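You operate a simulated robot arm through the tools that you are given. There is no shell and no other tool.

The job below is to be done with a simulated robot arm. You get a single attempt, and the scene is never put back.

## Task
Dust the dough from the steel sifter, then roll it out to the green line.
Fine: dust till its top is white; sifter and roller go back where they stood. Set down upright: what you pick out, dough roller.

It is judged by the outcome, as a careful person would: the job done as asked, and still so three seconds after it is handed in. It fails if anything else is knocked over, pushed out of place, dropped, spilled or broken.

## Robot
A 6-joint arm with a two-finger gripper, fixed in place. Base frame: the origin is on the floor under the middle of its stand, x ahead of it, y to its left, z up; the work surface is at about z = 950. Readings come in mm, degrees, newtons and seconds.
With the tool pointing down near the work surface it reaches from about 140 to 660 mm from the base axis. Its first joint turns from -66.0 to 66.0 degrees. Payload 2.45 kg.
Tool frame: the origin (TCP) lies between the finger pads and is the grasp point; the fingertips stand 30 mm ahead of it; z points along the fingers, y is the line along which they close. The gripper opens to 106 mm; its body begins 79 mm behind the TCP.
Orientation is that of the tool frame in the base frame, as a unit quaternion [x, y, z, w]. With the fingers straight down and closing along the base's y, the tool's x points along the base's -x, its y along +y and its z along -z.

## Interface
- The arm moves only by the tool jog_arm. Its argument "steps" is a list of rows, each an object of numbers (a shift or turn left out is 0, a gripper value left out holds the last): "tx", "ty", "tz": the shift along the tool's x, y, z in units of 400 mm (1.0 is 400 mm); "rx", "ry", "rz": the turn, a rotation vector about the tool's x, y, z in units of 60 degrees (1.0 is 60 degrees); "hand": the gripper command, from -1 (shut) to 1 (fully open), values between in proportion. In form: [{"tx": .., "ty": .., "tz": .., "rx": .., "ry": .., "rz": .., "hand": ..}, ...]. A call has 1 to 20 rows; each row is the pose to reach, as a shift and turn from the pose commanded when the call began, along the tool's axes at that moment. A call with a number of a shift or a turn outside -1 to 1 is refused whole. Each row takes 0.2 s and may step no farther than 50 mm and 8.6 degrees from the row before; otherwise, or with a gripper value out of range, the whole call is refused. Where a pose cannot be reached the arm comes as near as it can. A force on the tool above 70 N (or 10 N above the force at the start of the call, whichever is more), or a blocked arm, ends the call early, and 0.2 s more pass. The fingers move at their own pace (about 153 mm/s each) and stop on an object; they squeeze with about 44 N. The grip force told is the motor's: it shows also when the fingers shut on nothing. Time passes only in rows, and 0.2 s behind the last, so rows that repeat a pose let the fingers close. The reply holds the time, the measured pose of the TCP, the force on the tool along the base axes, the opening and the grip force, in the units named above and with some noise, with the torque about the TCP (base axes, N m) and any sound that the robot's microphone picked up.
- Cameras (640 x 400 px; columns grow to the right, rows downward): "scene" is fixed at [61.2, 407, 1425.8]; the picture's right is [-0.77, -0.64, 0.00], its down [-0.23, 0.28, -0.93] and it looks along [0.60, -0.72, -0.36] (base axes); focal length 305 px, centre (320, 200). "wrist" rides on the gripper at [76, -2, -106] in the tool frame; the picture's right is [0.02, 1.00, 0.00], its down [-0.78, 0.02, -0.62] and it looks along [-0.62, 0.01, 0.78] (tool axes); focal length 247 px, centre (320, 200). There is no depth. A picture from a camera that has moved, and an enlarged one, comes with that camera's place and axes in the base frame and with its lens.
- camera(camera): a new picture of that camera. No time passes.
- enlarge(camera, box): a new picture of the part [left, top, right, bottom] of that camera's present view, enlarged. No time passes.
- hand_in(): hands the job in; it is judged then, once.

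Nothing tells you positions but the pictures and the camera data. Unless the task says otherwise, let go and move clear before handing in.

The tools are called after "Call:" as a command line: name --argument value ..., lists and objects as JSON in quotes. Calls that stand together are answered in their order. jog_arm: Moves the arm, as the interface text tells. Its arguments: {"type":"object","properties":{"steps":{"type":"array","items":{"type":"object","properties":{"tx":{"type":"number"},"ty":{"type":"number"},"tz":{"type":"number"},"rx":{"type":"number"},"ry":{"type":"number"},"rz":{"type":"number"},"hand":{"type":"number"}}}}},"required":["steps"]} The other tools are called the same way: camera (camera) takes a picture; enlarge (camera, box) takes an enlarged picture of a part of a camera's view; hand_in () hands the job in.

At the start:

```text
t: 0.0
ee_pos: [303.1, 5.2, 1341.3]
ee_rot: [0.0, 1.0, 0.0, 0.0]
ft_force: [-0.1, 1.1, -0.1]
torque: [0.0, 0.01, 0.0]
grip_width: 106.0
grasp_force: 0.1
```

scene: 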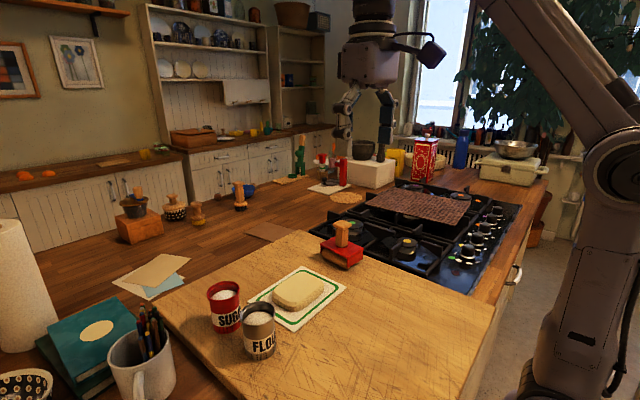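
wrist: 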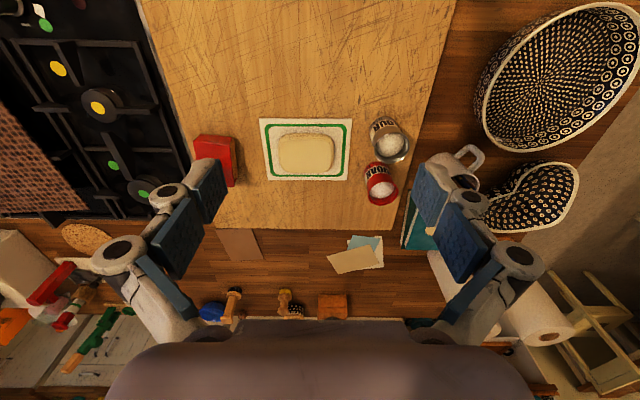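

I see a board with a dough slab on a green-lined paper, a red sugar tin and a steel flour sifter to its side, and several handled tools around. I'll look closer before moving.

Call:
enlarge --camera "scene" --box '[180, 200, 380, 370]'

Call:
enlarge --camera "scene" --box '[100, 170, 280, 280]'

Call:
enlarge --camera "wrist" --box '[180, 90, 460, 270]'

Call:
enlarge --camera "scene" --box '[270, 110, 400, 210]'

```text
2.35 times, centred on (280, 285) of scene
camera zoom: at [61.2, 407.0, 1425.8], right [-0.77, -0.64, 0.0], down [-0.23, 0.28, -0.93], along [0.6, -0.72, -0.36], focal length 718 px, centre (414, 0)
```

zoom: 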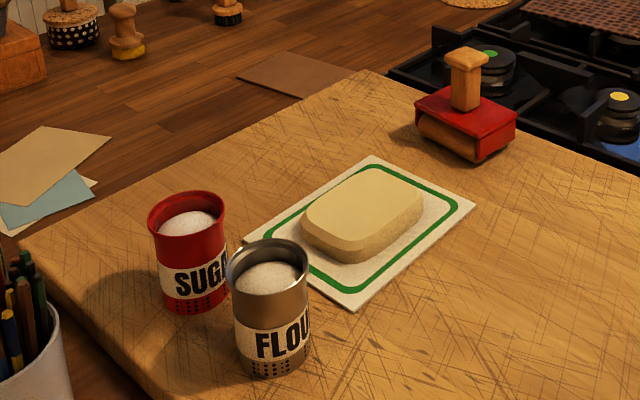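

```text
3.56 times, centred on (190, 225) of scene
camera zoom: at [61.2, 407.0, 1425.8], right [-0.77, -0.64, 0.0], down [-0.23, 0.28, -0.93], along [0.6, -0.72, -0.36], focal length 1084 px, centre (782, 111)
```

zoom: 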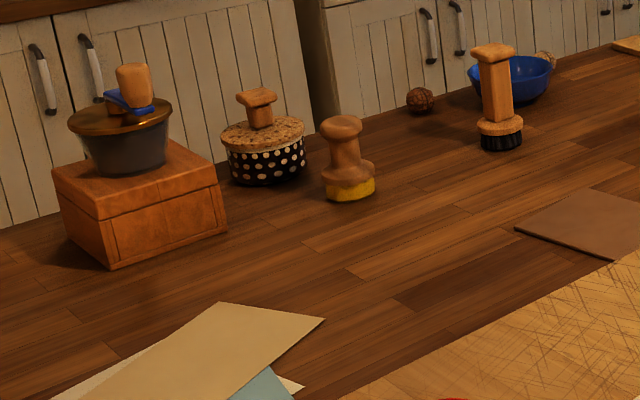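

```text
2.22 times, centred on (320, 180) of wrist
camera zoom: at [227.2, 3.9, 1447.0], right [-0.02, 1.0, 0.0], down [0.78, 0.02, 0.62], along [0.62, 0.01, -0.78], focal length 549 px, centre (320, 244)
```

zoom: 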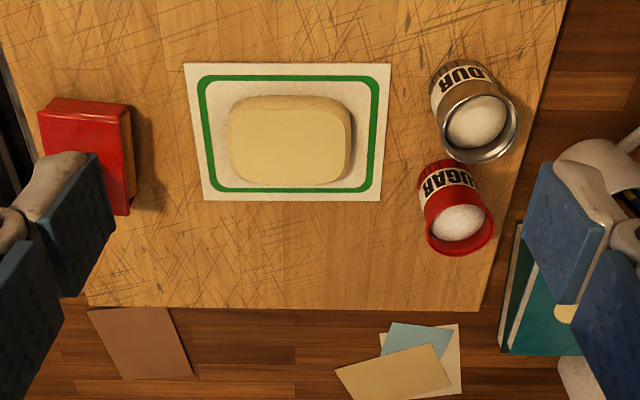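

```text
4.00 times, centred on (335, 160) of scene
camera zoom: at [61.2, 407.0, 1425.8], right [-0.77, -0.64, 0.0], down [-0.23, 0.28, -0.93], along [0.6, -0.72, -0.36], focal length 1220 px, centre (260, 360)
```

zoom: 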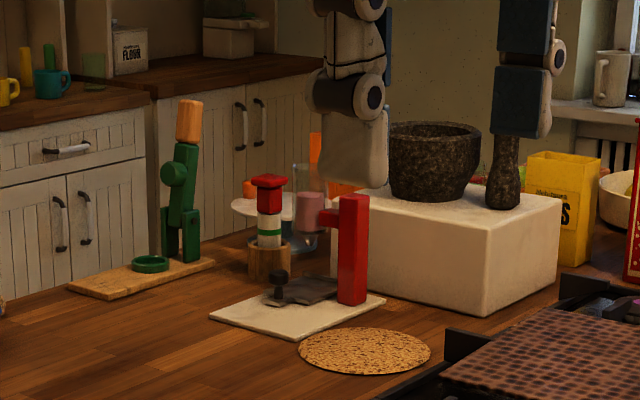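

The steel tin reads FLOUR and the red one SUGAR; the red block with a wooden knob seems to be the dough roller. I'll zoom further on each one to understand the shape.

Call:
enlarge --camera "scene" --box '[195, 270, 295, 370]'

Call:
enlarge --camera "scene" --box '[300, 210, 380, 280]'

Call:
enlarge --camera "wrist" --box '[350, 100, 430, 220]'

Call:
enlarge --camera "wrist" --box '[170, 110, 270, 200]'

Call:
enlarge --camera "wrist" --box '[250, 105, 360, 195]'

Call:
enlarge --camera "scene" --box '[240, 250, 360, 340]'

```text
4.00 times, centred on (245, 320) of scene
camera zoom: at [61.2, 407.0, 1425.8], right [-0.77, -0.64, 0.0], down [-0.23, 0.28, -0.93], along [0.6, -0.72, -0.36], focal length 1220 px, centre (620, -280)
```

zoom: 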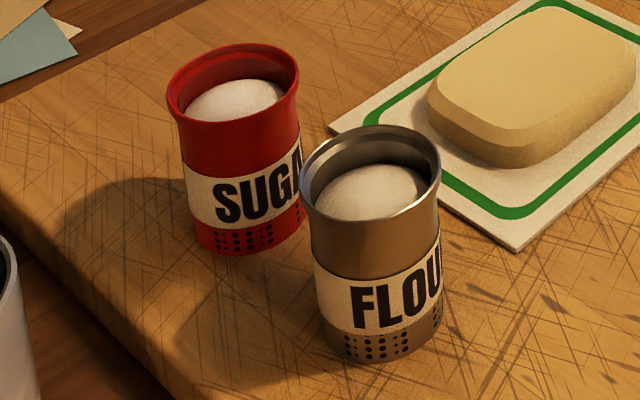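

```text
5.71 times, centred on (340, 245) of scene
camera zoom: at [61.2, 407.0, 1425.8], right [-0.77, -0.64, 0.0], down [-0.23, 0.28, -0.93], along [0.6, -0.72, -0.36], focal length 1743 px, centre (206, -57)
```

zoom: 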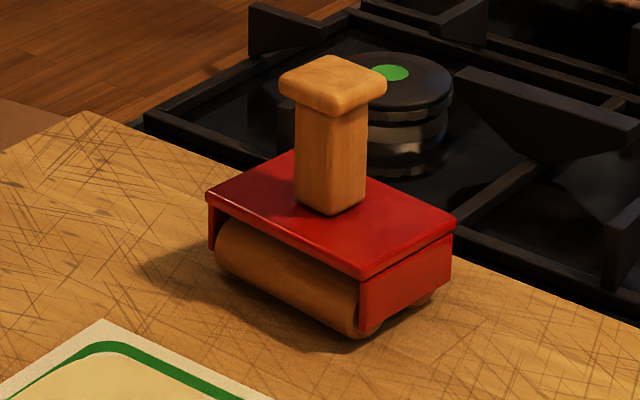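

```text
3.33 times, centred on (390, 160) of wrist
camera zoom: at [227.2, 3.9, 1447.0], right [-0.02, 1.0, 0.0], down [0.78, 0.02, 0.62], along [0.62, 0.01, -0.78], focal length 823 px, centre (87, 333)
```

zoom: 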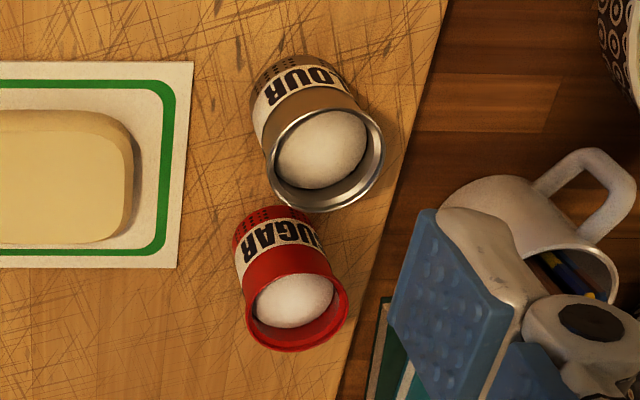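

```text
4.44 times, centred on (220, 155) of wrist
camera zoom: at [227.2, 3.9, 1447.0], right [-0.02, 1.0, 0.0], down [0.78, 0.02, 0.62], along [0.62, 0.01, -0.78], focal length 1098 px, centre (764, 400)
```

zoom: 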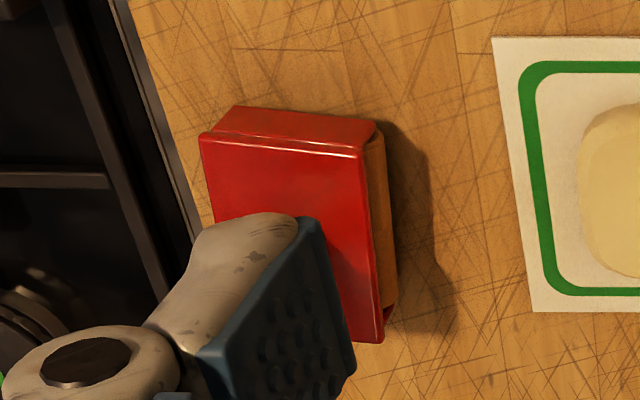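

```text
4.44 times, centred on (305, 150) of wrist
camera zoom: at [227.2, 3.9, 1447.0], right [-0.02, 1.0, 0.0], down [0.78, 0.02, 0.62], along [0.62, 0.01, -0.78], focal length 1098 px, centre (387, 422)
```

zoom: 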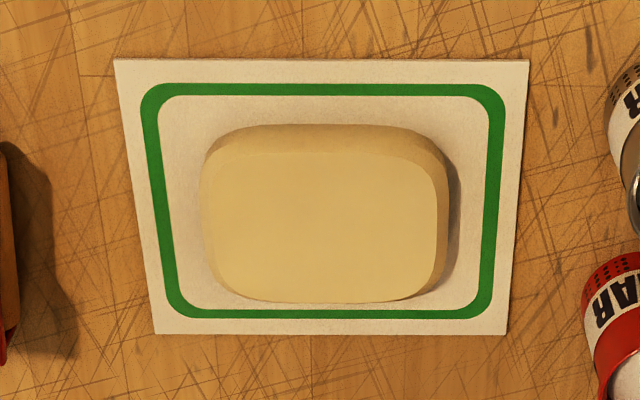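

```text
4.44 times, centred on (300, 295) of scene
camera zoom: at [61.2, 407.0, 1425.8], right [-0.77, -0.64, 0.0], down [-0.23, 0.28, -0.93], along [0.6, -0.72, -0.36], focal length 1355 px, centre (409, -222)
```

zoom: 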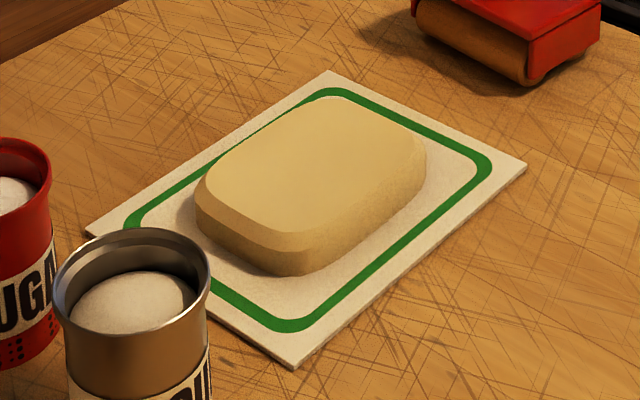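

The steel FLOUR sifter stands at roughly (432, 139) with its rim near z 1032, the sugar tin about 107 mm farther in x, and the paper spans x 411–560, y −120–73 on a surface at about z 950. I'll move above the sifter with the hand open and look again.

Call:
jog_arm --steps '[{"tx": -0.05, "ty": 0.05, "tz": 0.07, "hand": 1}, {"tx": -0.1, "ty": 0.1, "tz": 0.14}, {"tx": -0.15, "ty": 0.15, "tz": 0.21}, {"tx": -0.2, "ty": 0.2, "tz": 0.28}, {"tx": -0.25, "ty": 0.25, "tz": 0.35}, {"tx": -0.29, "ty": 0.3, "tz": 0.42}, {"tx": -0.3225, "ty": 0.3345, "tz": 0.48}, {"tx": -0.3225, "ty": 0.3345, "tz": 0.503}, {"tx": -0.3225, "ty": 0.3345, "tz": 0.503}]'

Call:
camera --camera "wrist"

Call:
camera --camera "scene"

```text
t: 2.0
ee_pos: [433.7, 140.0, 1139.6]
ee_rot: [0.0, 1.0, -0.001, 0.0]
ft_force: [0.5, 0.2, -0.6]
torque: [-0.02, 0.05, 0.04]
grip_width: 106.4
grasp_force: 0.1
```

```text
taken
camera wrist: at [356.4, 137.3, 1245.2], right [-0.02, 1.0, 0.0], down [0.78, 0.02, 0.62], along [0.62, 0.01, -0.78], focal length 247 px, centre (320, 200)
```

wrist: 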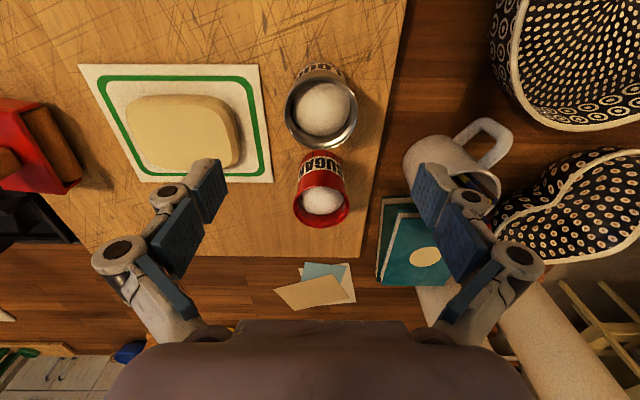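

```text
taken
```

scene: 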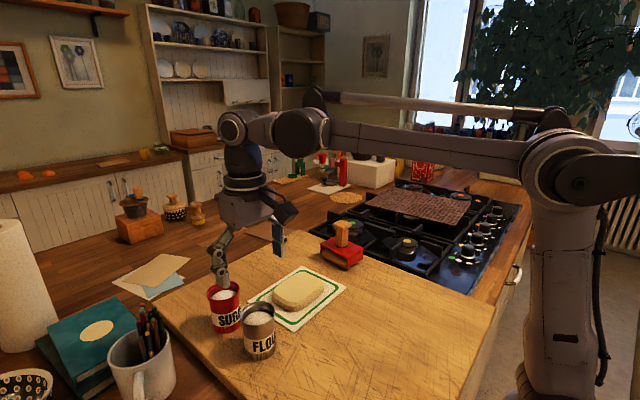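

The gripper is above the sifter; I'll enlarge the wrist view to fix the tin's centre and size.

Call:
enlarge --camera "wrist" --box '[260, 50, 400, 240]'

Call:
enlarge --camera "wrist" --box '[280, 60, 370, 160]'

```text
2.11 times, centred on (330, 145) of wrist
camera zoom: at [356.4, 137.3, 1245.2], right [-0.02, 1.0, 0.0], down [0.78, 0.02, 0.62], along [0.62, 0.01, -0.78], focal length 520 px, centre (299, 316)
```

zoom: 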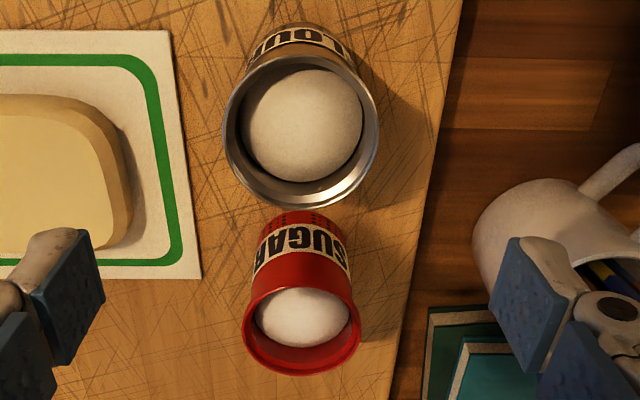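

```text
4.00 times, centred on (325, 110) of wrist
camera zoom: at [356.4, 137.3, 1245.2], right [-0.02, 1.0, 0.0], down [0.78, 0.02, 0.62], along [0.62, 0.01, -0.78], focal length 988 px, centre (300, 560)
```

zoom: 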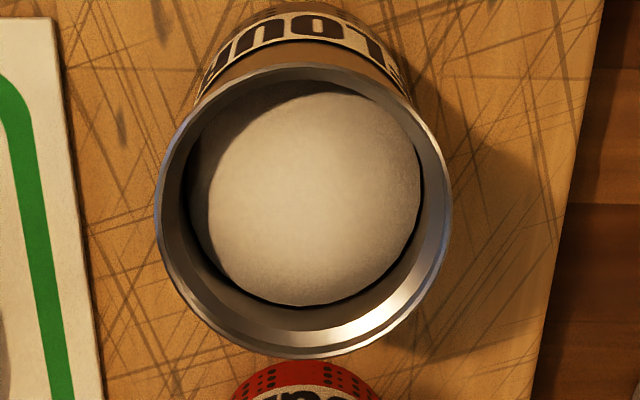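

The sifter rim is centred at about (430, 138.5), 64 mm across, on a tin ~82 mm tall. I'll descend straight down to grip the body at z ≈ 990.

Call:
jog_arm --steps '[{"tx": 0.009, "ty": -0.004, "tz": 0.08, "hand": 1}, {"tx": 0.009, "ty": -0.004, "tz": 0.16}, {"tx": 0.009, "ty": -0.004, "tz": 0.24}, {"tx": 0.009, "ty": -0.004, "tz": 0.31}, {"tx": 0.009, "ty": -0.004, "tz": 0.35}, {"tx": 0.009, "ty": -0.004, "tz": 0.372}, {"tx": 0.009, "ty": -0.004, "tz": 0.372}]'

Call:
camera --camera "wrist"

Call:
enlarge --camera "scene" --box '[160, 200, 360, 370]'

```text
t: 3.6
ee_pos: [429.7, 138.5, 990.7]
ee_rot: [0.001, 1.0, 0.0, 0.0]
ft_force: [0.5, 0.9, 0.3]
torque: [0.02, 0.01, -0.01]
grip_width: 106.1
grasp_force: 0.1
```

```text
taken
camera wrist: at [352.8, 136.2, 1096.3], right [-0.02, 1.0, 0.0], down [0.78, 0.02, 0.62], along [0.62, 0.01, -0.78], focal length 247 px, centre (320, 200)
```

wrist: 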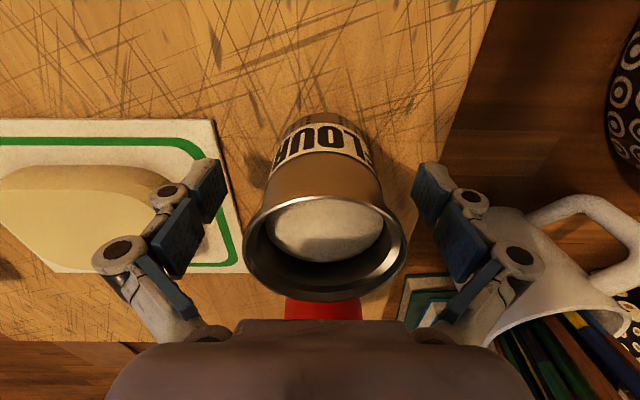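

```text
2.35 times, centred on (260, 285) of scene
camera zoom: at [61.2, 407.0, 1425.8], right [-0.77, -0.64, 0.0], down [-0.23, 0.28, -0.93], along [0.6, -0.72, -0.36], focal length 718 px, centre (461, 0)
```

zoom: 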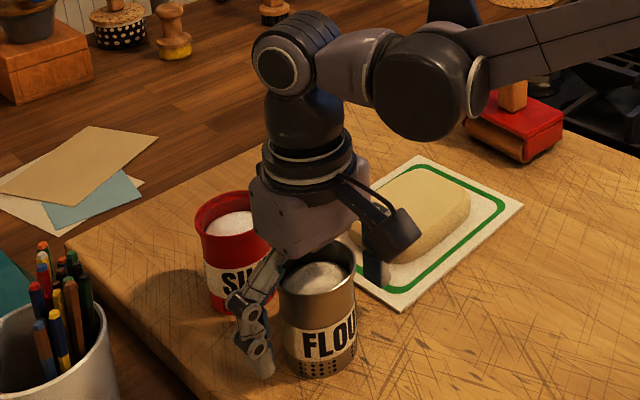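

The fingers straddle the sifter evenly and clear of the dough and sugar tin. I'll close the hand and let it settle.

Call:
jog_arm --steps '[{"hand": 0.4}, {"hand": 0.0}, {"hand": -0.4}, {"hand": -1}, {"hand": -1}, {"hand": -1}]'

Call:
camera --camera "wrist"

```text
t: 5.0
ee_pos: [429.6, 138.7, 990.9]
ee_rot: [-0.001, 1.0, 0.0, 0.0]
ft_force: [1.3, 1.2, 5.3]
torque: [0.05, -0.03, 0.03]
grip_width: 55.6
grasp_force: 44.2
```

```text
taken
camera wrist: at [352.8, 136.3, 1096.6], right [-0.02, 1.0, 0.0], down [0.78, 0.02, 0.62], along [0.62, 0.01, -0.78], focal length 247 px, centre (320, 200)
```

wrist: 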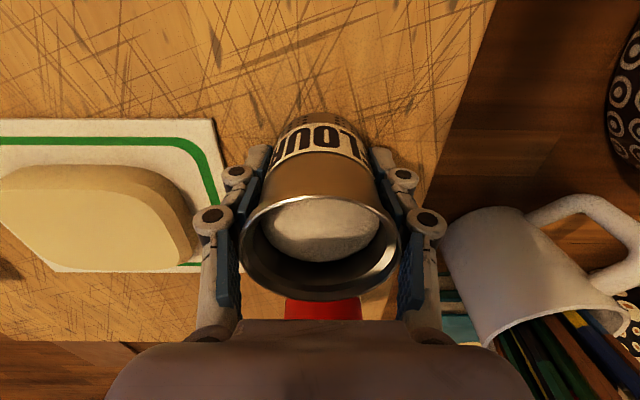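

The sifter is held with a firm grip at 55.6 mm. I'll lift it gently 60 mm and check whether anything falls from it.

Call:
jog_arm --steps '[{"tz": -0.01}, {"tz": -0.03}, {"tz": -0.055}, {"tz": -0.085}, {"tz": -0.115}, {"tz": -0.14}, {"tz": -0.15}, {"tz": -0.15}]'

Call:
enlarge --camera "scene" --box '[160, 200, 360, 370]'

Call:
camera --camera "wrist"

```text
t: 6.8
ee_pos: [429.2, 138.3, 1052.9]
ee_rot: [0.0, 1.0, 0.001, 0.0]
ft_force: [0.0, 0.0, -1.5]
torque: [-0.01, 0.01, -0.01]
grip_width: 55.6
grasp_force: 44.4
```

```text
2.35 times, centred on (260, 285) of scene
camera zoom: at [61.2, 407.0, 1425.8], right [-0.77, -0.64, 0.0], down [-0.23, 0.28, -0.93], along [0.6, -0.72, -0.36], focal length 718 px, centre (461, 0)
```

zoom: 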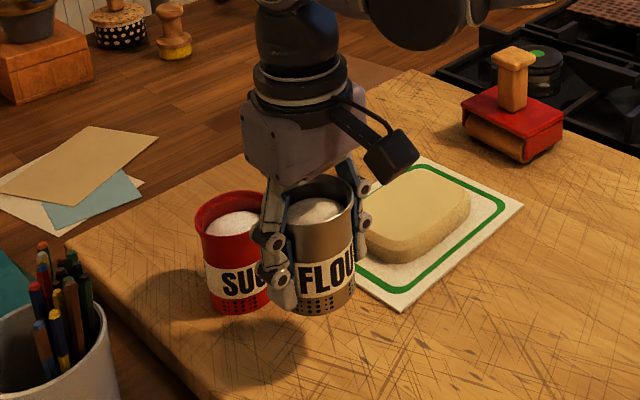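

```text
taken
camera wrist: at [353.0, 135.9, 1157.6], right [-0.02, 1.0, 0.0], down [0.78, 0.02, 0.62], along [0.62, 0.01, -0.78], focal length 247 px, centre (320, 200)
```

wrist: 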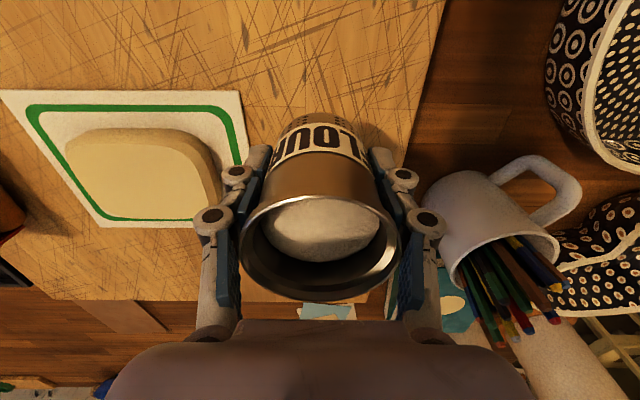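

Nothing fell out on lifting. I'll carry the sifter smoothly over the middle of the dough, at about (484, −23), keeping it upright.

Call:
jog_arm --steps '[{"tx": -0.003, "ty": -0.008}, {"tx": -0.009, "ty": -0.028, "tz": -0.005}, {"tx": -0.02, "ty": -0.06, "tz": -0.01}, {"tx": -0.035, "ty": -0.105, "tz": -0.015}, {"tx": -0.051, "ty": -0.153, "tz": -0.02}, {"tx": -0.067, "ty": -0.201, "tz": -0.02}, {"tx": -0.084, "ty": -0.25, "tz": -0.02}, {"tx": -0.1, "ty": -0.298, "tz": -0.02}, {"tx": -0.115, "ty": -0.342, "tz": -0.02}, {"tx": -0.126, "ty": -0.374, "tz": -0.02}, {"tx": -0.132, "ty": -0.394, "tz": -0.02}, {"tx": -0.135, "ty": -0.4025, "tz": -0.02}, {"tx": -0.135, "ty": -0.4025, "tz": -0.02}]'

Call:
camera --camera "scene"

Call:
camera --camera "wrist"

```text
t: 9.6
ee_pos: [480.3, -22.7, 1059.0]
ee_rot: [0.001, 1.0, 0.001, -0.001]
ft_force: [0.5, 0.1, -1.1]
torque: [0.0, -0.03, -0.01]
grip_width: 55.9
grasp_force: 43.9
```

```text
taken
```

scene: 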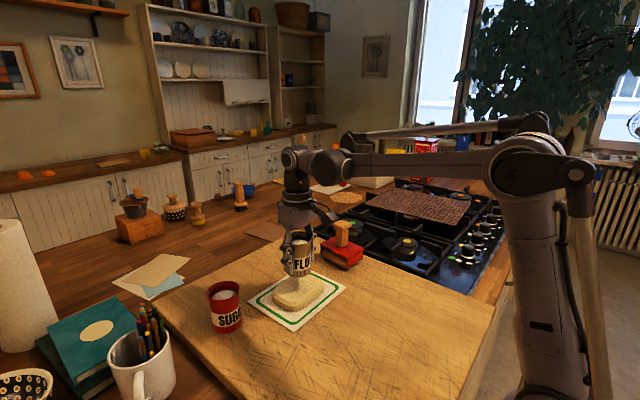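

```text
taken
camera wrist: at [405.5, -25.4, 1165.1], right [-0.02, 1.0, 0.0], down [0.78, 0.02, 0.62], along [0.62, 0.01, -0.78], focal length 247 px, centre (320, 200)
```

wrist: 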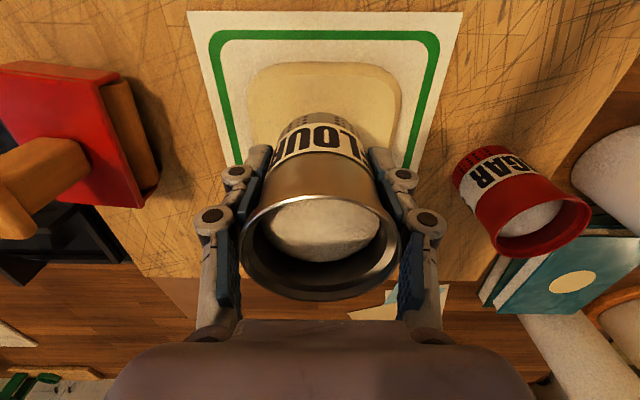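

Call:
enlarge --camera "scene" --box '[235, 215, 365, 340]'

Call:
enlarge --camera "wrist" --box '[180, 0, 480, 190]'

```text
3.20 times, centred on (300, 278) of scene
camera zoom: at [61.3, 407.0, 1425.8], right [-0.77, -0.64, 0.0], down [-0.23, 0.28, -0.93], along [0.6, -0.72, -0.36], focal length 976 px, centre (384, -48)
```

zoom: 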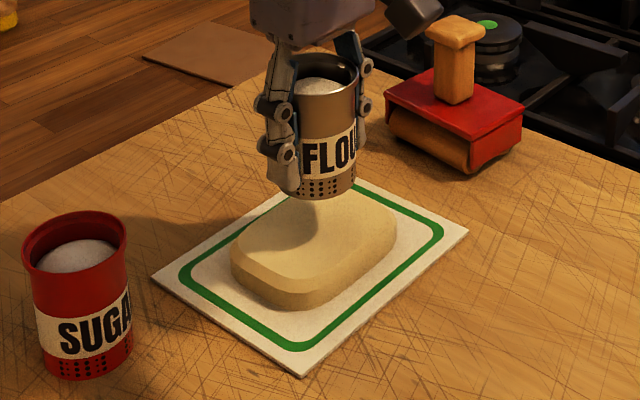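

```text
2.11 times, centred on (330, 95) of wrist
camera zoom: at [405.5, -25.4, 1165.1], right [-0.02, 1.0, 0.0], down [0.78, 0.02, 0.62], along [0.62, 0.01, -0.78], focal length 520 px, centre (299, 421)
```

zoom: 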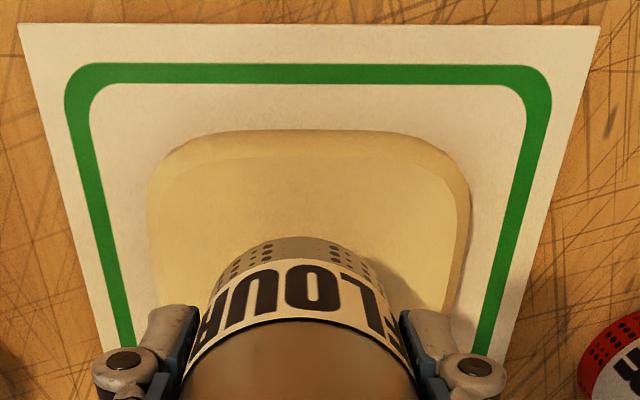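

The sifter is held about 35 mm above the dough's middle, with nothing fallen yet. I'll give it a few short shakes there and see whether flour sifts down.

Call:
jog_arm --steps '[{"ty": 0.025}, {"ty": -0.025}, {"ty": 0.025}, {"ty": -0.025}, {"ty": 0.025}, {"ty": 0}]'

Call:
enlarge --camera "scene" --box '[235, 215, 365, 340]'

Call:
enlarge --camera "wrist" --box '[180, 0, 480, 190]'

```text
t: 11.0
ee_pos: [484.9, -22.3, 1060.3]
ee_rot: [0.0, 1.0, 0.001, 0.001]
ft_force: [0.1, 0.1, -1.5]
torque: [0.01, -0.01, 0.02]
grip_width: 55.8
grasp_force: 43.7
```

```text
3.20 times, centred on (300, 278) of scene
camera zoom: at [61.2, 407.0, 1425.8], right [-0.77, -0.64, 0.0], down [-0.23, 0.28, -0.93], along [0.6, -0.72, -0.36], focal length 976 px, centre (384, -48)
```

zoom: 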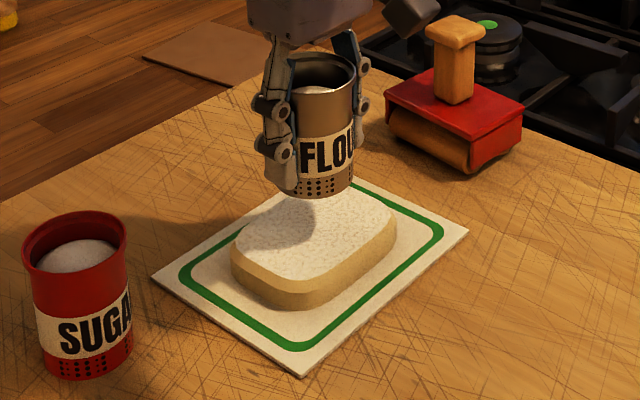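

```text
2.11 times, centred on (330, 95) of wrist
camera zoom: at [407.3, -24.9, 1165.5], right [-0.02, 1.0, 0.0], down [0.78, 0.02, 0.62], along [0.62, 0.01, -0.78], focal length 520 px, centre (299, 421)
```

zoom: 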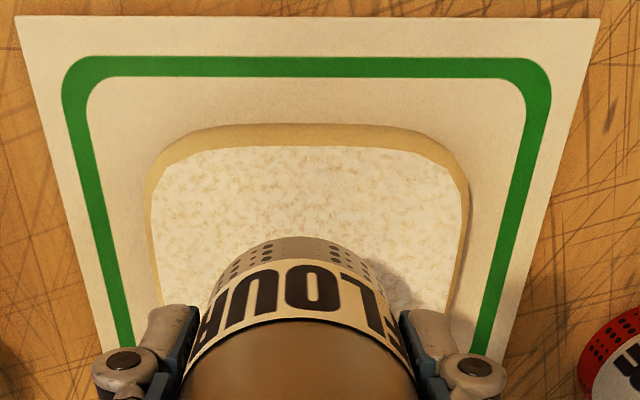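

The shaking works: the dough's top is mostly dusted but still patchy. I'll give a few more shakes, then check.

Call:
jog_arm --steps '[{"ty": 0.025}, {"ty": -0.025}, {"ty": 0.025}, {"ty": 0}]'

Call:
enlarge --camera "scene" --box '[235, 215, 365, 340]'

Call:
enlarge --camera "wrist" --box '[180, 0, 480, 190]'

```text
t: 12.0
ee_pos: [481.5, -22.5, 1059.3]
ee_rot: [0.001, 1.0, 0.0, 0.0]
ft_force: [0.6, 0.3, -0.8]
torque: [-0.01, -0.02, 0.01]
grip_width: 55.4
grasp_force: 44.0
```

```text
3.20 times, centred on (300, 278) of scene
camera zoom: at [61.2, 407.0, 1425.8], right [-0.77, -0.64, 0.0], down [-0.23, 0.28, -0.93], along [0.6, -0.72, -0.36], focal length 976 px, centre (384, -48)
```

zoom: 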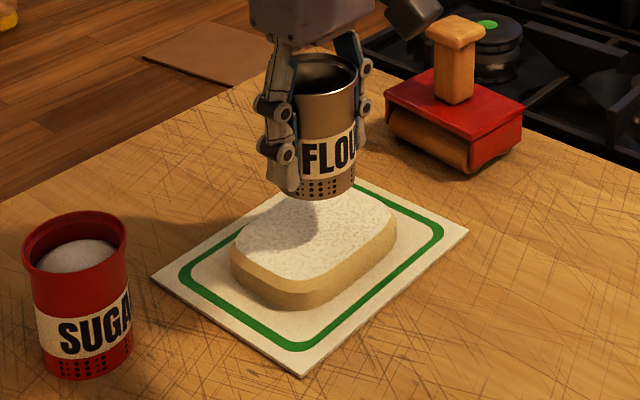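

```text
2.11 times, centred on (330, 95) of wrist
camera zoom: at [405.5, -25.1, 1165.0], right [-0.02, 1.0, 0.0], down [0.78, 0.02, 0.62], along [0.62, 0.01, -0.78], focal length 520 px, centre (299, 421)
```

zoom: 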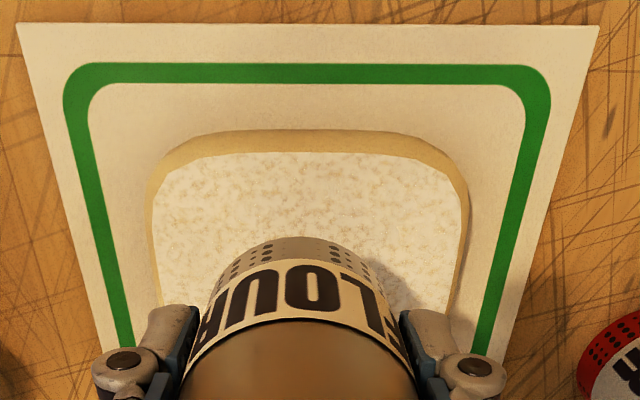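

The top still shows some fine patches. I'll check inside the sifter and look closer at the dough before shaking more.

Call:
enlarge --camera "wrist" --box '[220, 180, 420, 310]'

Call:
enlarge --camera "scene" --box '[270, 260, 345, 320]'

```text
3.08 times, centred on (320, 245) of wrist
camera zoom: at [405.5, -25.1, 1165.0], right [-0.02, 1.0, 0.0], down [0.78, 0.02, 0.62], along [0.62, 0.01, -0.78], focal length 760 px, centre (320, 62)
```

zoom: 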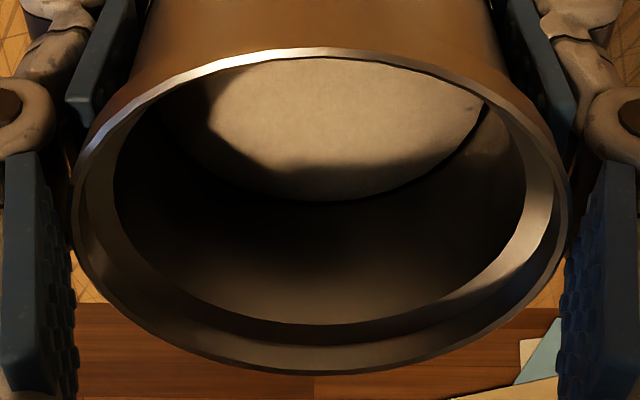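

```text
6.67 times, centred on (308, 290) of scene
camera zoom: at [61.2, 407.0, 1425.8], right [-0.77, -0.64, 0.0], down [-0.23, 0.28, -0.93], along [0.6, -0.72, -0.36], focal length 2033 px, centre (403, -400)
```

zoom: 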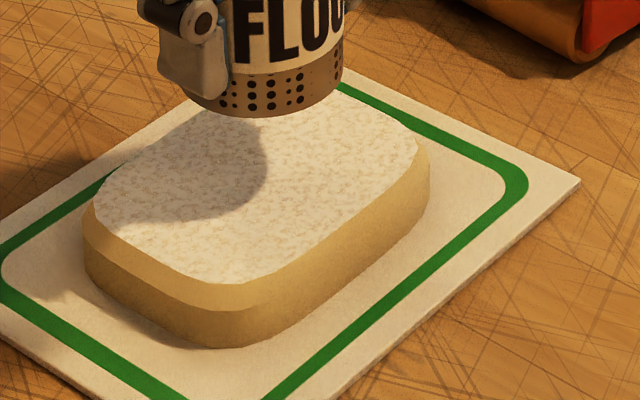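

About a third of the flour remains and the top is off-white with patches. A few more shakes in the same place.

Call:
jog_arm --steps '[{"ty": 0.025}, {"ty": -0.025}, {"ty": 0.025}, {"ty": -0.025}, {"ty": 0}]'

Call:
enlarge --camera "scene" --box '[270, 260, 345, 320]'

Call:
enlarge --camera "wrist" --box '[180, 0, 480, 190]'

Call:
enlarge --camera "wrist" --box '[220, 180, 420, 310]'

```text
t: 13.2
ee_pos: [481.7, -22.1, 1059.4]
ee_rot: [0.001, 1.0, 0.0, 0.0]
ft_force: [0.0, 0.0, -1.5]
torque: [0.0, 0.01, 0.02]
grip_width: 55.6
grasp_force: 44.1
```

```text
6.67 times, centred on (308, 290) of scene
camera zoom: at [61.3, 407.0, 1425.8], right [-0.77, -0.64, 0.0], down [-0.23, 0.28, -0.93], along [0.6, -0.72, -0.36], focal length 2033 px, centre (403, -400)
```

zoom: 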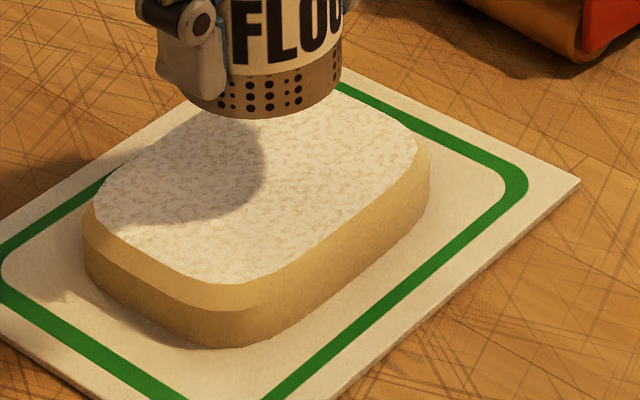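

```text
2.11 times, centred on (330, 95) of wrist
camera zoom: at [405.4, -24.1, 1165.1], right [-0.02, 1.0, 0.0], down [0.78, 0.02, 0.62], along [0.62, 0.01, -0.78], focal length 520 px, centre (299, 421)
```

zoom: 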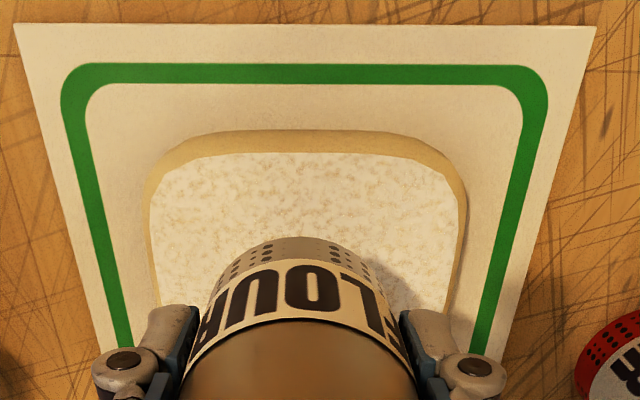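

```text
3.08 times, centred on (320, 245) of wrist
camera zoom: at [405.4, -24.1, 1165.1], right [-0.02, 1.0, 0.0], down [0.78, 0.02, 0.62], along [0.62, 0.01, -0.78], focal length 760 px, centre (320, 62)
```

zoom: 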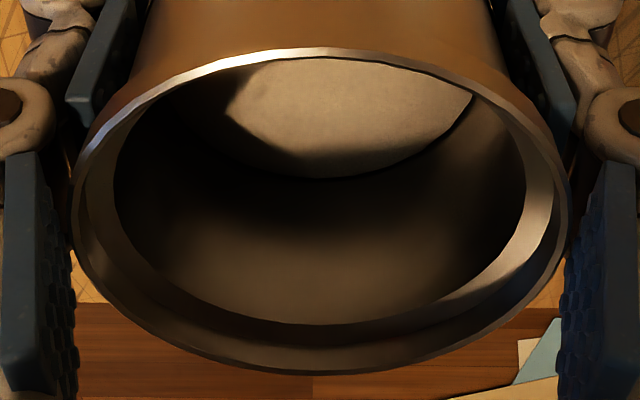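

The flour level keeps dropping slowly while the dough's look changes little. I'll take a close reference view of its texture, shake a few more times, and compare.

Call:
enlarge --camera "wrist" --box '[245, 55, 305, 95]'

Call:
jog_arm --steps '[{"ty": 0.025}, {"ty": -0.025}, {"ty": 0.025}, {"ty": -0.025}, {"ty": 0}, {"ty": 0}]'

Call:
enlarge --camera "wrist" --box '[245, 55, 305, 95]'

Call:
enlarge --camera "wrist" --box '[220, 180, 420, 310]'

Call:
enlarge --camera "scene" --box '[270, 260, 345, 320]'

```text
10.00 times, centred on (275, 75) of wrist
camera zoom: at [405.4, -24.1, 1165.1], right [-0.02, 1.0, 0.0], down [0.78, 0.02, 0.62], along [0.62, 0.01, -0.78], focal length 2470 px, centre (770, 1450)
```

zoom: 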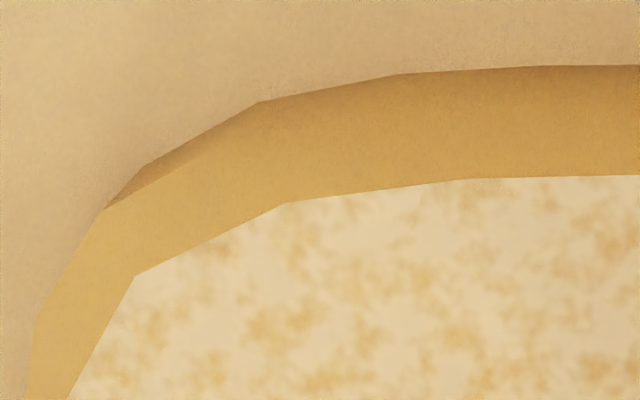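

```text
t: 14.6
ee_pos: [482.6, -22.7, 1058.7]
ee_rot: [-0.001, 1.0, -0.001, 0.0]
ft_force: [-0.2, 0.2, -2.1]
torque: [0.01, 0.03, 0.0]
grip_width: 55.8
grasp_force: 43.8
```

```text
10.00 times, centred on (275, 75) of wrist
camera zoom: at [405.8, -24.6, 1164.6], right [-0.02, 1.0, 0.0], down [0.78, 0.02, 0.62], along [0.62, 0.01, -0.78], focal length 2470 px, centre (770, 1450)
```

zoom: 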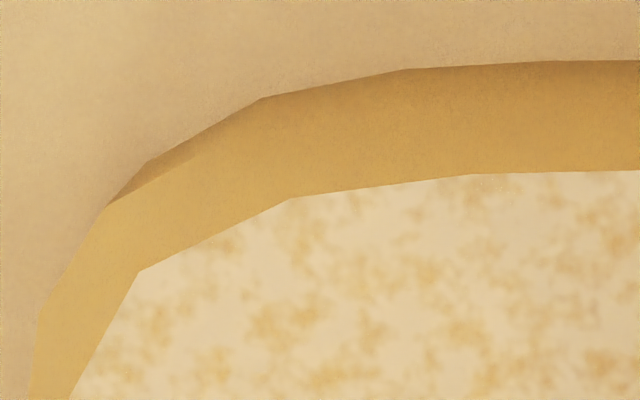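

```text
3.08 times, centred on (320, 245) of wrist
camera zoom: at [405.8, -24.6, 1164.6], right [-0.02, 1.0, 0.0], down [0.78, 0.02, 0.62], along [0.62, 0.01, -0.78], focal length 760 px, centre (320, 62)
```

zoom: 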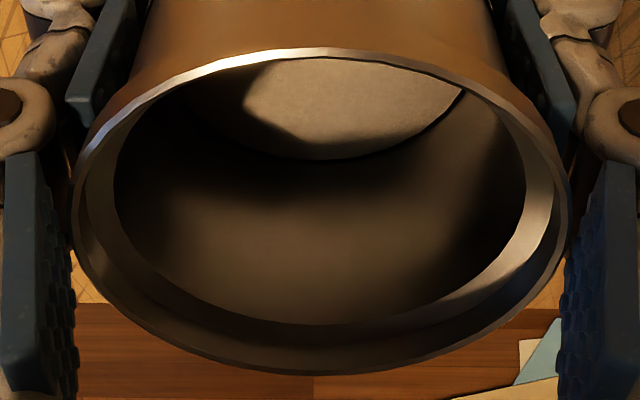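

```text
6.67 times, centred on (308, 290) of scene
camera zoom: at [61.2, 407.0, 1425.8], right [-0.77, -0.64, 0.0], down [-0.23, 0.28, -0.93], along [0.6, -0.72, -0.36], focal length 2033 px, centre (403, -400)
```

zoom: 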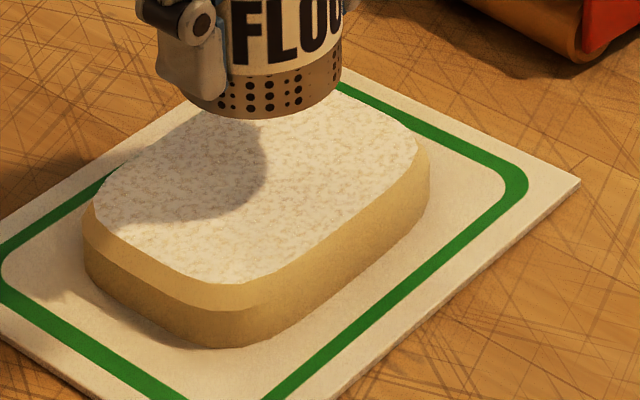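

The dough's texture looks the same while the sifter still holds about two thirds of its flour. I'll dust along the dough's length with short strokes to make sure the coverage is even, then compare.

Call:
jog_arm --steps '[{"ty": 0.02}, {"ty": 0.06}, {"ty": 0.02}, {"ty": 0.06}, {"ty": 0.02}, {"ty": -0.02}, {"ty": -0.06}, {"ty": -0.02}, {"ty": -0.06}, {"ty": -0.02}, {"ty": 0}, {"ty": 0}]'

Call:
enlarge --camera "wrist" --box '[245, 55, 305, 95]'

Call:
enlarge --camera "wrist" --box '[220, 180, 420, 310]'

Call:
enlarge --camera "scene" --box '[270, 260, 345, 320]'

Call:
enlarge --camera "wrist" --box '[180, 0, 480, 190]'

```text
t: 17.2
ee_pos: [483.6, -23.7, 1059.6]
ee_rot: [-0.001, 1.0, 0.0, 0.0]
ft_force: [0.6, 1.1, -1.7]
torque: [-0.02, -0.01, 0.0]
grip_width: 55.8
grasp_force: 43.9
```

```text
10.00 times, centred on (275, 75) of wrist
camera zoom: at [407.5, -25.1, 1165.0], right [-0.02, 1.0, 0.0], down [0.78, 0.02, 0.62], along [0.62, 0.01, -0.78], focal length 2470 px, centre (770, 1450)
```

zoom: 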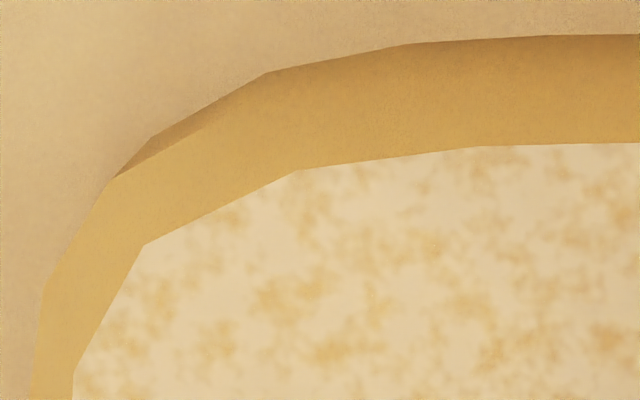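

```text
3.08 times, centred on (320, 245) of wrist
camera zoom: at [407.5, -25.1, 1165.0], right [-0.02, 1.0, 0.0], down [0.78, 0.02, 0.62], along [0.62, 0.01, -0.78], focal length 760 px, centre (320, 62)
```

zoom: 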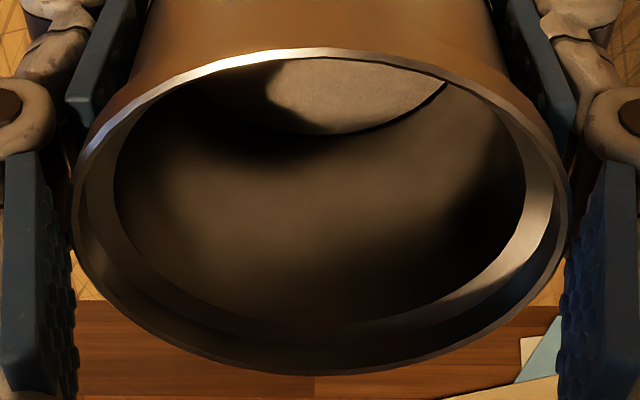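

```text
6.67 times, centred on (308, 290) of scene
camera zoom: at [61.2, 407.0, 1425.8], right [-0.77, -0.64, 0.0], down [-0.23, 0.28, -0.93], along [0.6, -0.72, -0.36], focal length 2033 px, centre (403, -400)
```

zoom: 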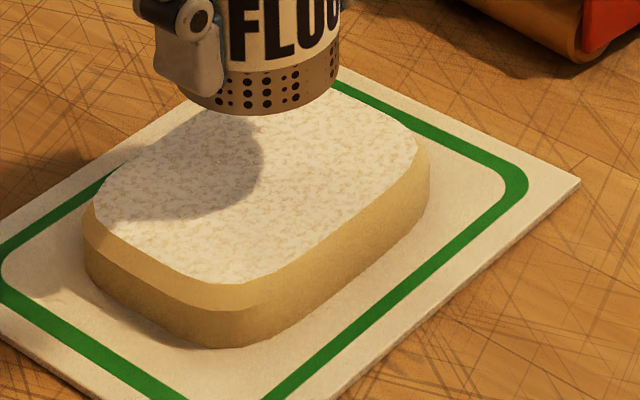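

```text
2.11 times, centred on (330, 95) of wrist
camera zoom: at [407.5, -25.1, 1165.0], right [-0.02, 1.0, 0.0], down [0.78, 0.02, 0.62], along [0.62, 0.01, -0.78], focal length 520 px, centre (299, 421)
```

zoom: 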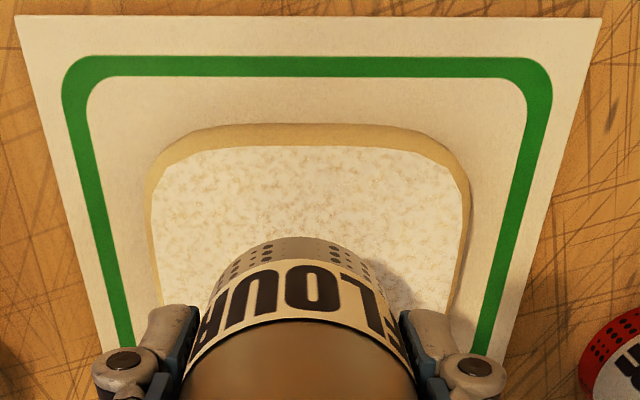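

The dough's top is now evenly white and no longer changes. I'll carry the sifter smoothly back over its original spot.

Call:
jog_arm --steps '[{"tx": 0.003, "ty": 0.008}, {"tx": 0.009, "ty": 0.028}, {"tx": 0.02, "ty": 0.06}, {"tx": 0.035, "ty": 0.105}, {"tx": 0.051, "ty": 0.153}, {"tx": 0.067, "ty": 0.201}, {"tx": 0.084, "ty": 0.25}, {"tx": 0.1, "ty": 0.298, "tz": 0.005}, {"tx": 0.115, "ty": 0.342, "tz": 0.01}, {"tx": 0.126, "ty": 0.374, "tz": 0.015}, {"tx": 0.132, "ty": 0.394, "tz": 0.02}, {"tx": 0.135, "ty": 0.4025, "tz": 0.02}, {"tx": 0.135, "ty": 0.4025, "tz": 0.02}]'

Call:
enlarge --camera "scene" --box '[180, 200, 380, 370]'

```text
t: 20.0
ee_pos: [428.0, 138.6, 1051.0]
ee_rot: [0.001, 1.0, 0.0, 0.0]
ft_force: [0.6, 0.0, -1.4]
torque: [-0.02, -0.02, -0.02]
grip_width: 55.5
grasp_force: 44.0
```

```text
2.35 times, centred on (280, 285) of scene
camera zoom: at [61.2, 407.0, 1425.8], right [-0.77, -0.64, 0.0], down [-0.23, 0.28, -0.93], along [0.6, -0.72, -0.36], focal length 718 px, centre (414, 0)
```

zoom: 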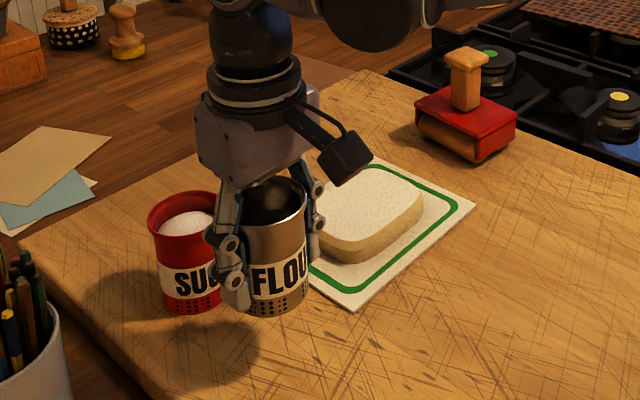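

No spill on the way back, and the dough looks white. Now I lower the sifter gently onto its original spot.

Call:
jog_arm --steps '[{"tz": 0.01}, {"tz": 0.035}, {"tz": 0.065}, {"tz": 0.095}, {"tz": 0.12}, {"tz": 0.135}, {"tz": 0.143}, {"tz": 0.148}, {"tz": 0.149}, {"tz": 0.149}]'

Call:
enlarge --camera "scene" --box '[195, 270, 295, 370]'

```text
t: 22.2
ee_pos: [429.4, 138.0, 991.9]
ee_rot: [0.0, 1.0, 0.0, 0.0]
ft_force: [0.9, -0.9, -2.1]
torque: [0.0, 0.04, -0.03]
grip_width: 55.4
grasp_force: 43.6
```

```text
4.00 times, centred on (245, 320) of scene
camera zoom: at [61.2, 407.0, 1425.8], right [-0.77, -0.64, 0.0], down [-0.23, 0.28, -0.93], along [0.6, -0.72, -0.36], focal length 1220 px, centre (620, -280)
```

zoom: 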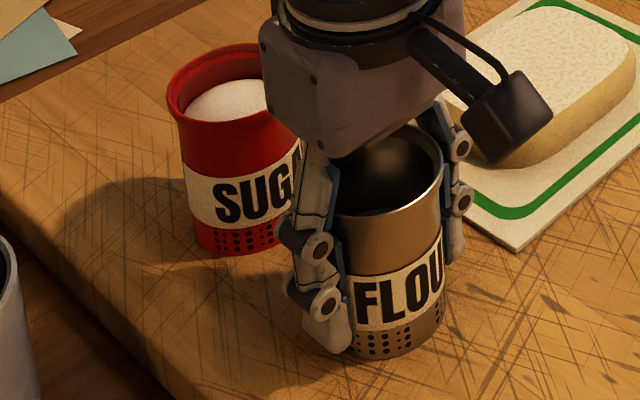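

The force still shows the sifter hanging by about a millimetre, so I'll lower it slightly more until it touches.

Call:
jog_arm --steps '[{"tz": 0.002}, {"tz": 0.003}, {"tz": 0.003}]'

```text
t: 23.0
ee_pos: [429.2, 138.1, 990.1]
ee_rot: [0.001, 1.0, 0.0, 0.001]
ft_force: [-1.4, -1.7, 7.1]
torque: [-0.02, -0.07, 0.01]
grip_width: 55.7
grasp_force: 44.3
```

Contact is made with a light upward force. I'll open the hand and rise straight up clear of the rim.

Call:
jog_arm --steps '[{"hand": 0.3}, {"hand": 0.7}, {"hand": 1}, {"hand": 1}, {"tz": -0.05, "hand": 1}, {"tz": -0.12}, {"tz": -0.22}, {"tz": -0.32}, {"tz": -0.4}, {"tz": -0.42}, {"tz": -0.42}]'

Call:
camera --camera "wrist"

Call:
enlarge --camera "scene" --box '[180, 200, 380, 370]'

```text
t: 25.4
ee_pos: [428.5, 139.6, 1158.1]
ee_rot: [0.0, 1.0, 0.0, 0.0]
ft_force: [-1.1, 0.0, 0.7]
torque: [0.0, -0.01, 0.0]
grip_width: 106.1
grasp_force: 0.0
```

```text
taken
camera wrist: at [352.8, 136.7, 1264.8], right [-0.02, 1.0, 0.0], down [0.78, 0.02, 0.62], along [0.62, 0.01, -0.78], focal length 247 px, centre (320, 200)
```

wrist: 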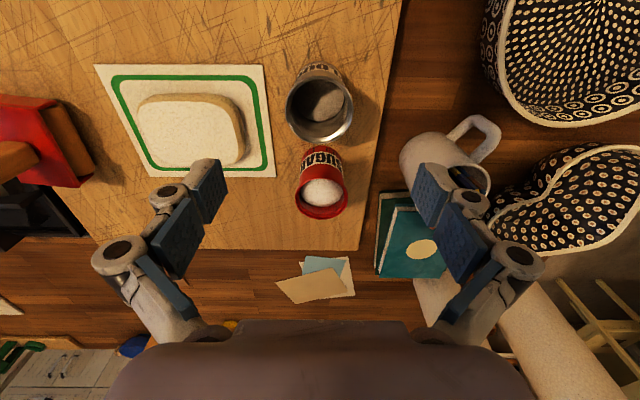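

```text
2.35 times, centred on (280, 285) of scene
camera zoom: at [61.2, 407.0, 1425.8], right [-0.77, -0.64, 0.0], down [-0.23, 0.28, -0.93], along [0.6, -0.72, -0.36], focal length 718 px, centre (414, 0)
```

zoom: 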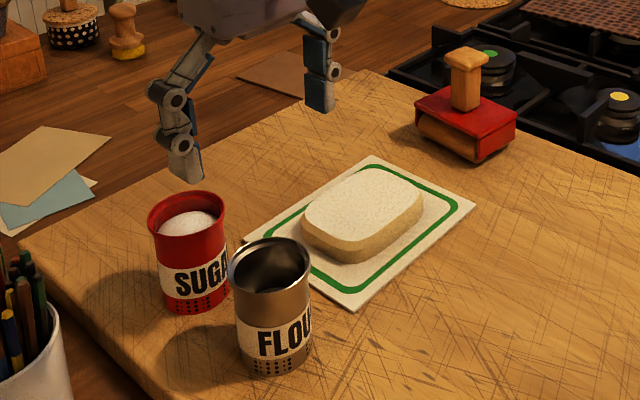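

The sifter stands upright back on its spot with the dough dusted white. Next I'll move above the red dough roller, near (490, −210), to see it properly.

Call:
jog_arm --steps '[{"tx": -0.01, "ty": -0.06, "tz": -0.02}, {"tx": -0.025, "ty": -0.16, "tz": -0.04}, {"tx": -0.04, "ty": -0.27, "tz": -0.06}, {"tx": -0.055, "ty": -0.38, "tz": -0.08}, {"tx": -0.07, "ty": -0.49, "tz": -0.1}, {"tx": -0.09, "ty": -0.6, "tz": -0.105}, {"tx": -0.11, "ty": -0.7, "tz": -0.105}, {"tx": -0.12, "ty": -0.79, "tz": -0.105}, {"tx": -0.13, "ty": -0.85, "tz": -0.105}, {"tx": -0.13, "ty": -0.8625, "tz": -0.105}, {"tx": -0.13, "ty": -0.8625, "tz": -0.105}]'

Call:
camera --camera "wrist"

Call:
camera --camera "scene"

```text
t: 27.8
ee_pos: [479.6, -206.5, 1200.0]
ee_rot: [0.0, 1.0, 0.0, -0.001]
ft_force: [0.6, 0.5, -0.5]
torque: [-0.01, 0.0, -0.03]
grip_width: 105.6
grasp_force: 0.2
```

```text
taken
camera wrist: at [404.5, -209.2, 1306.4], right [-0.02, 1.0, 0.0], down [0.78, 0.02, 0.62], along [0.62, 0.01, -0.78], focal length 247 px, centre (320, 200)
```

wrist: 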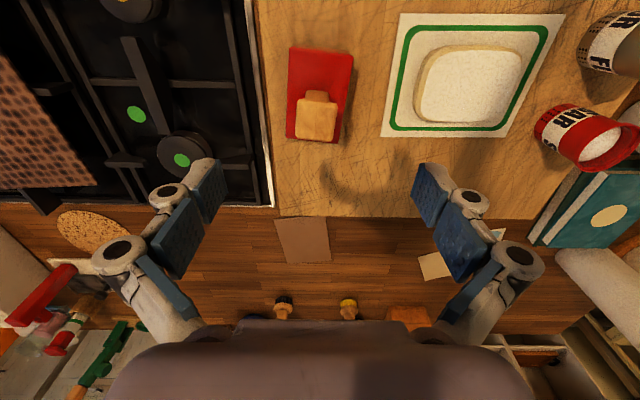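

```text
taken
```

scene: 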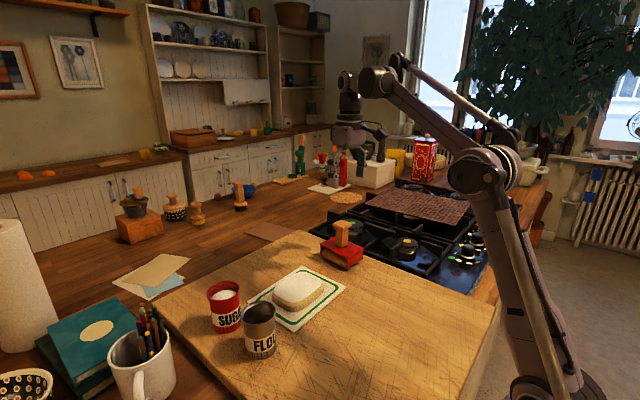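

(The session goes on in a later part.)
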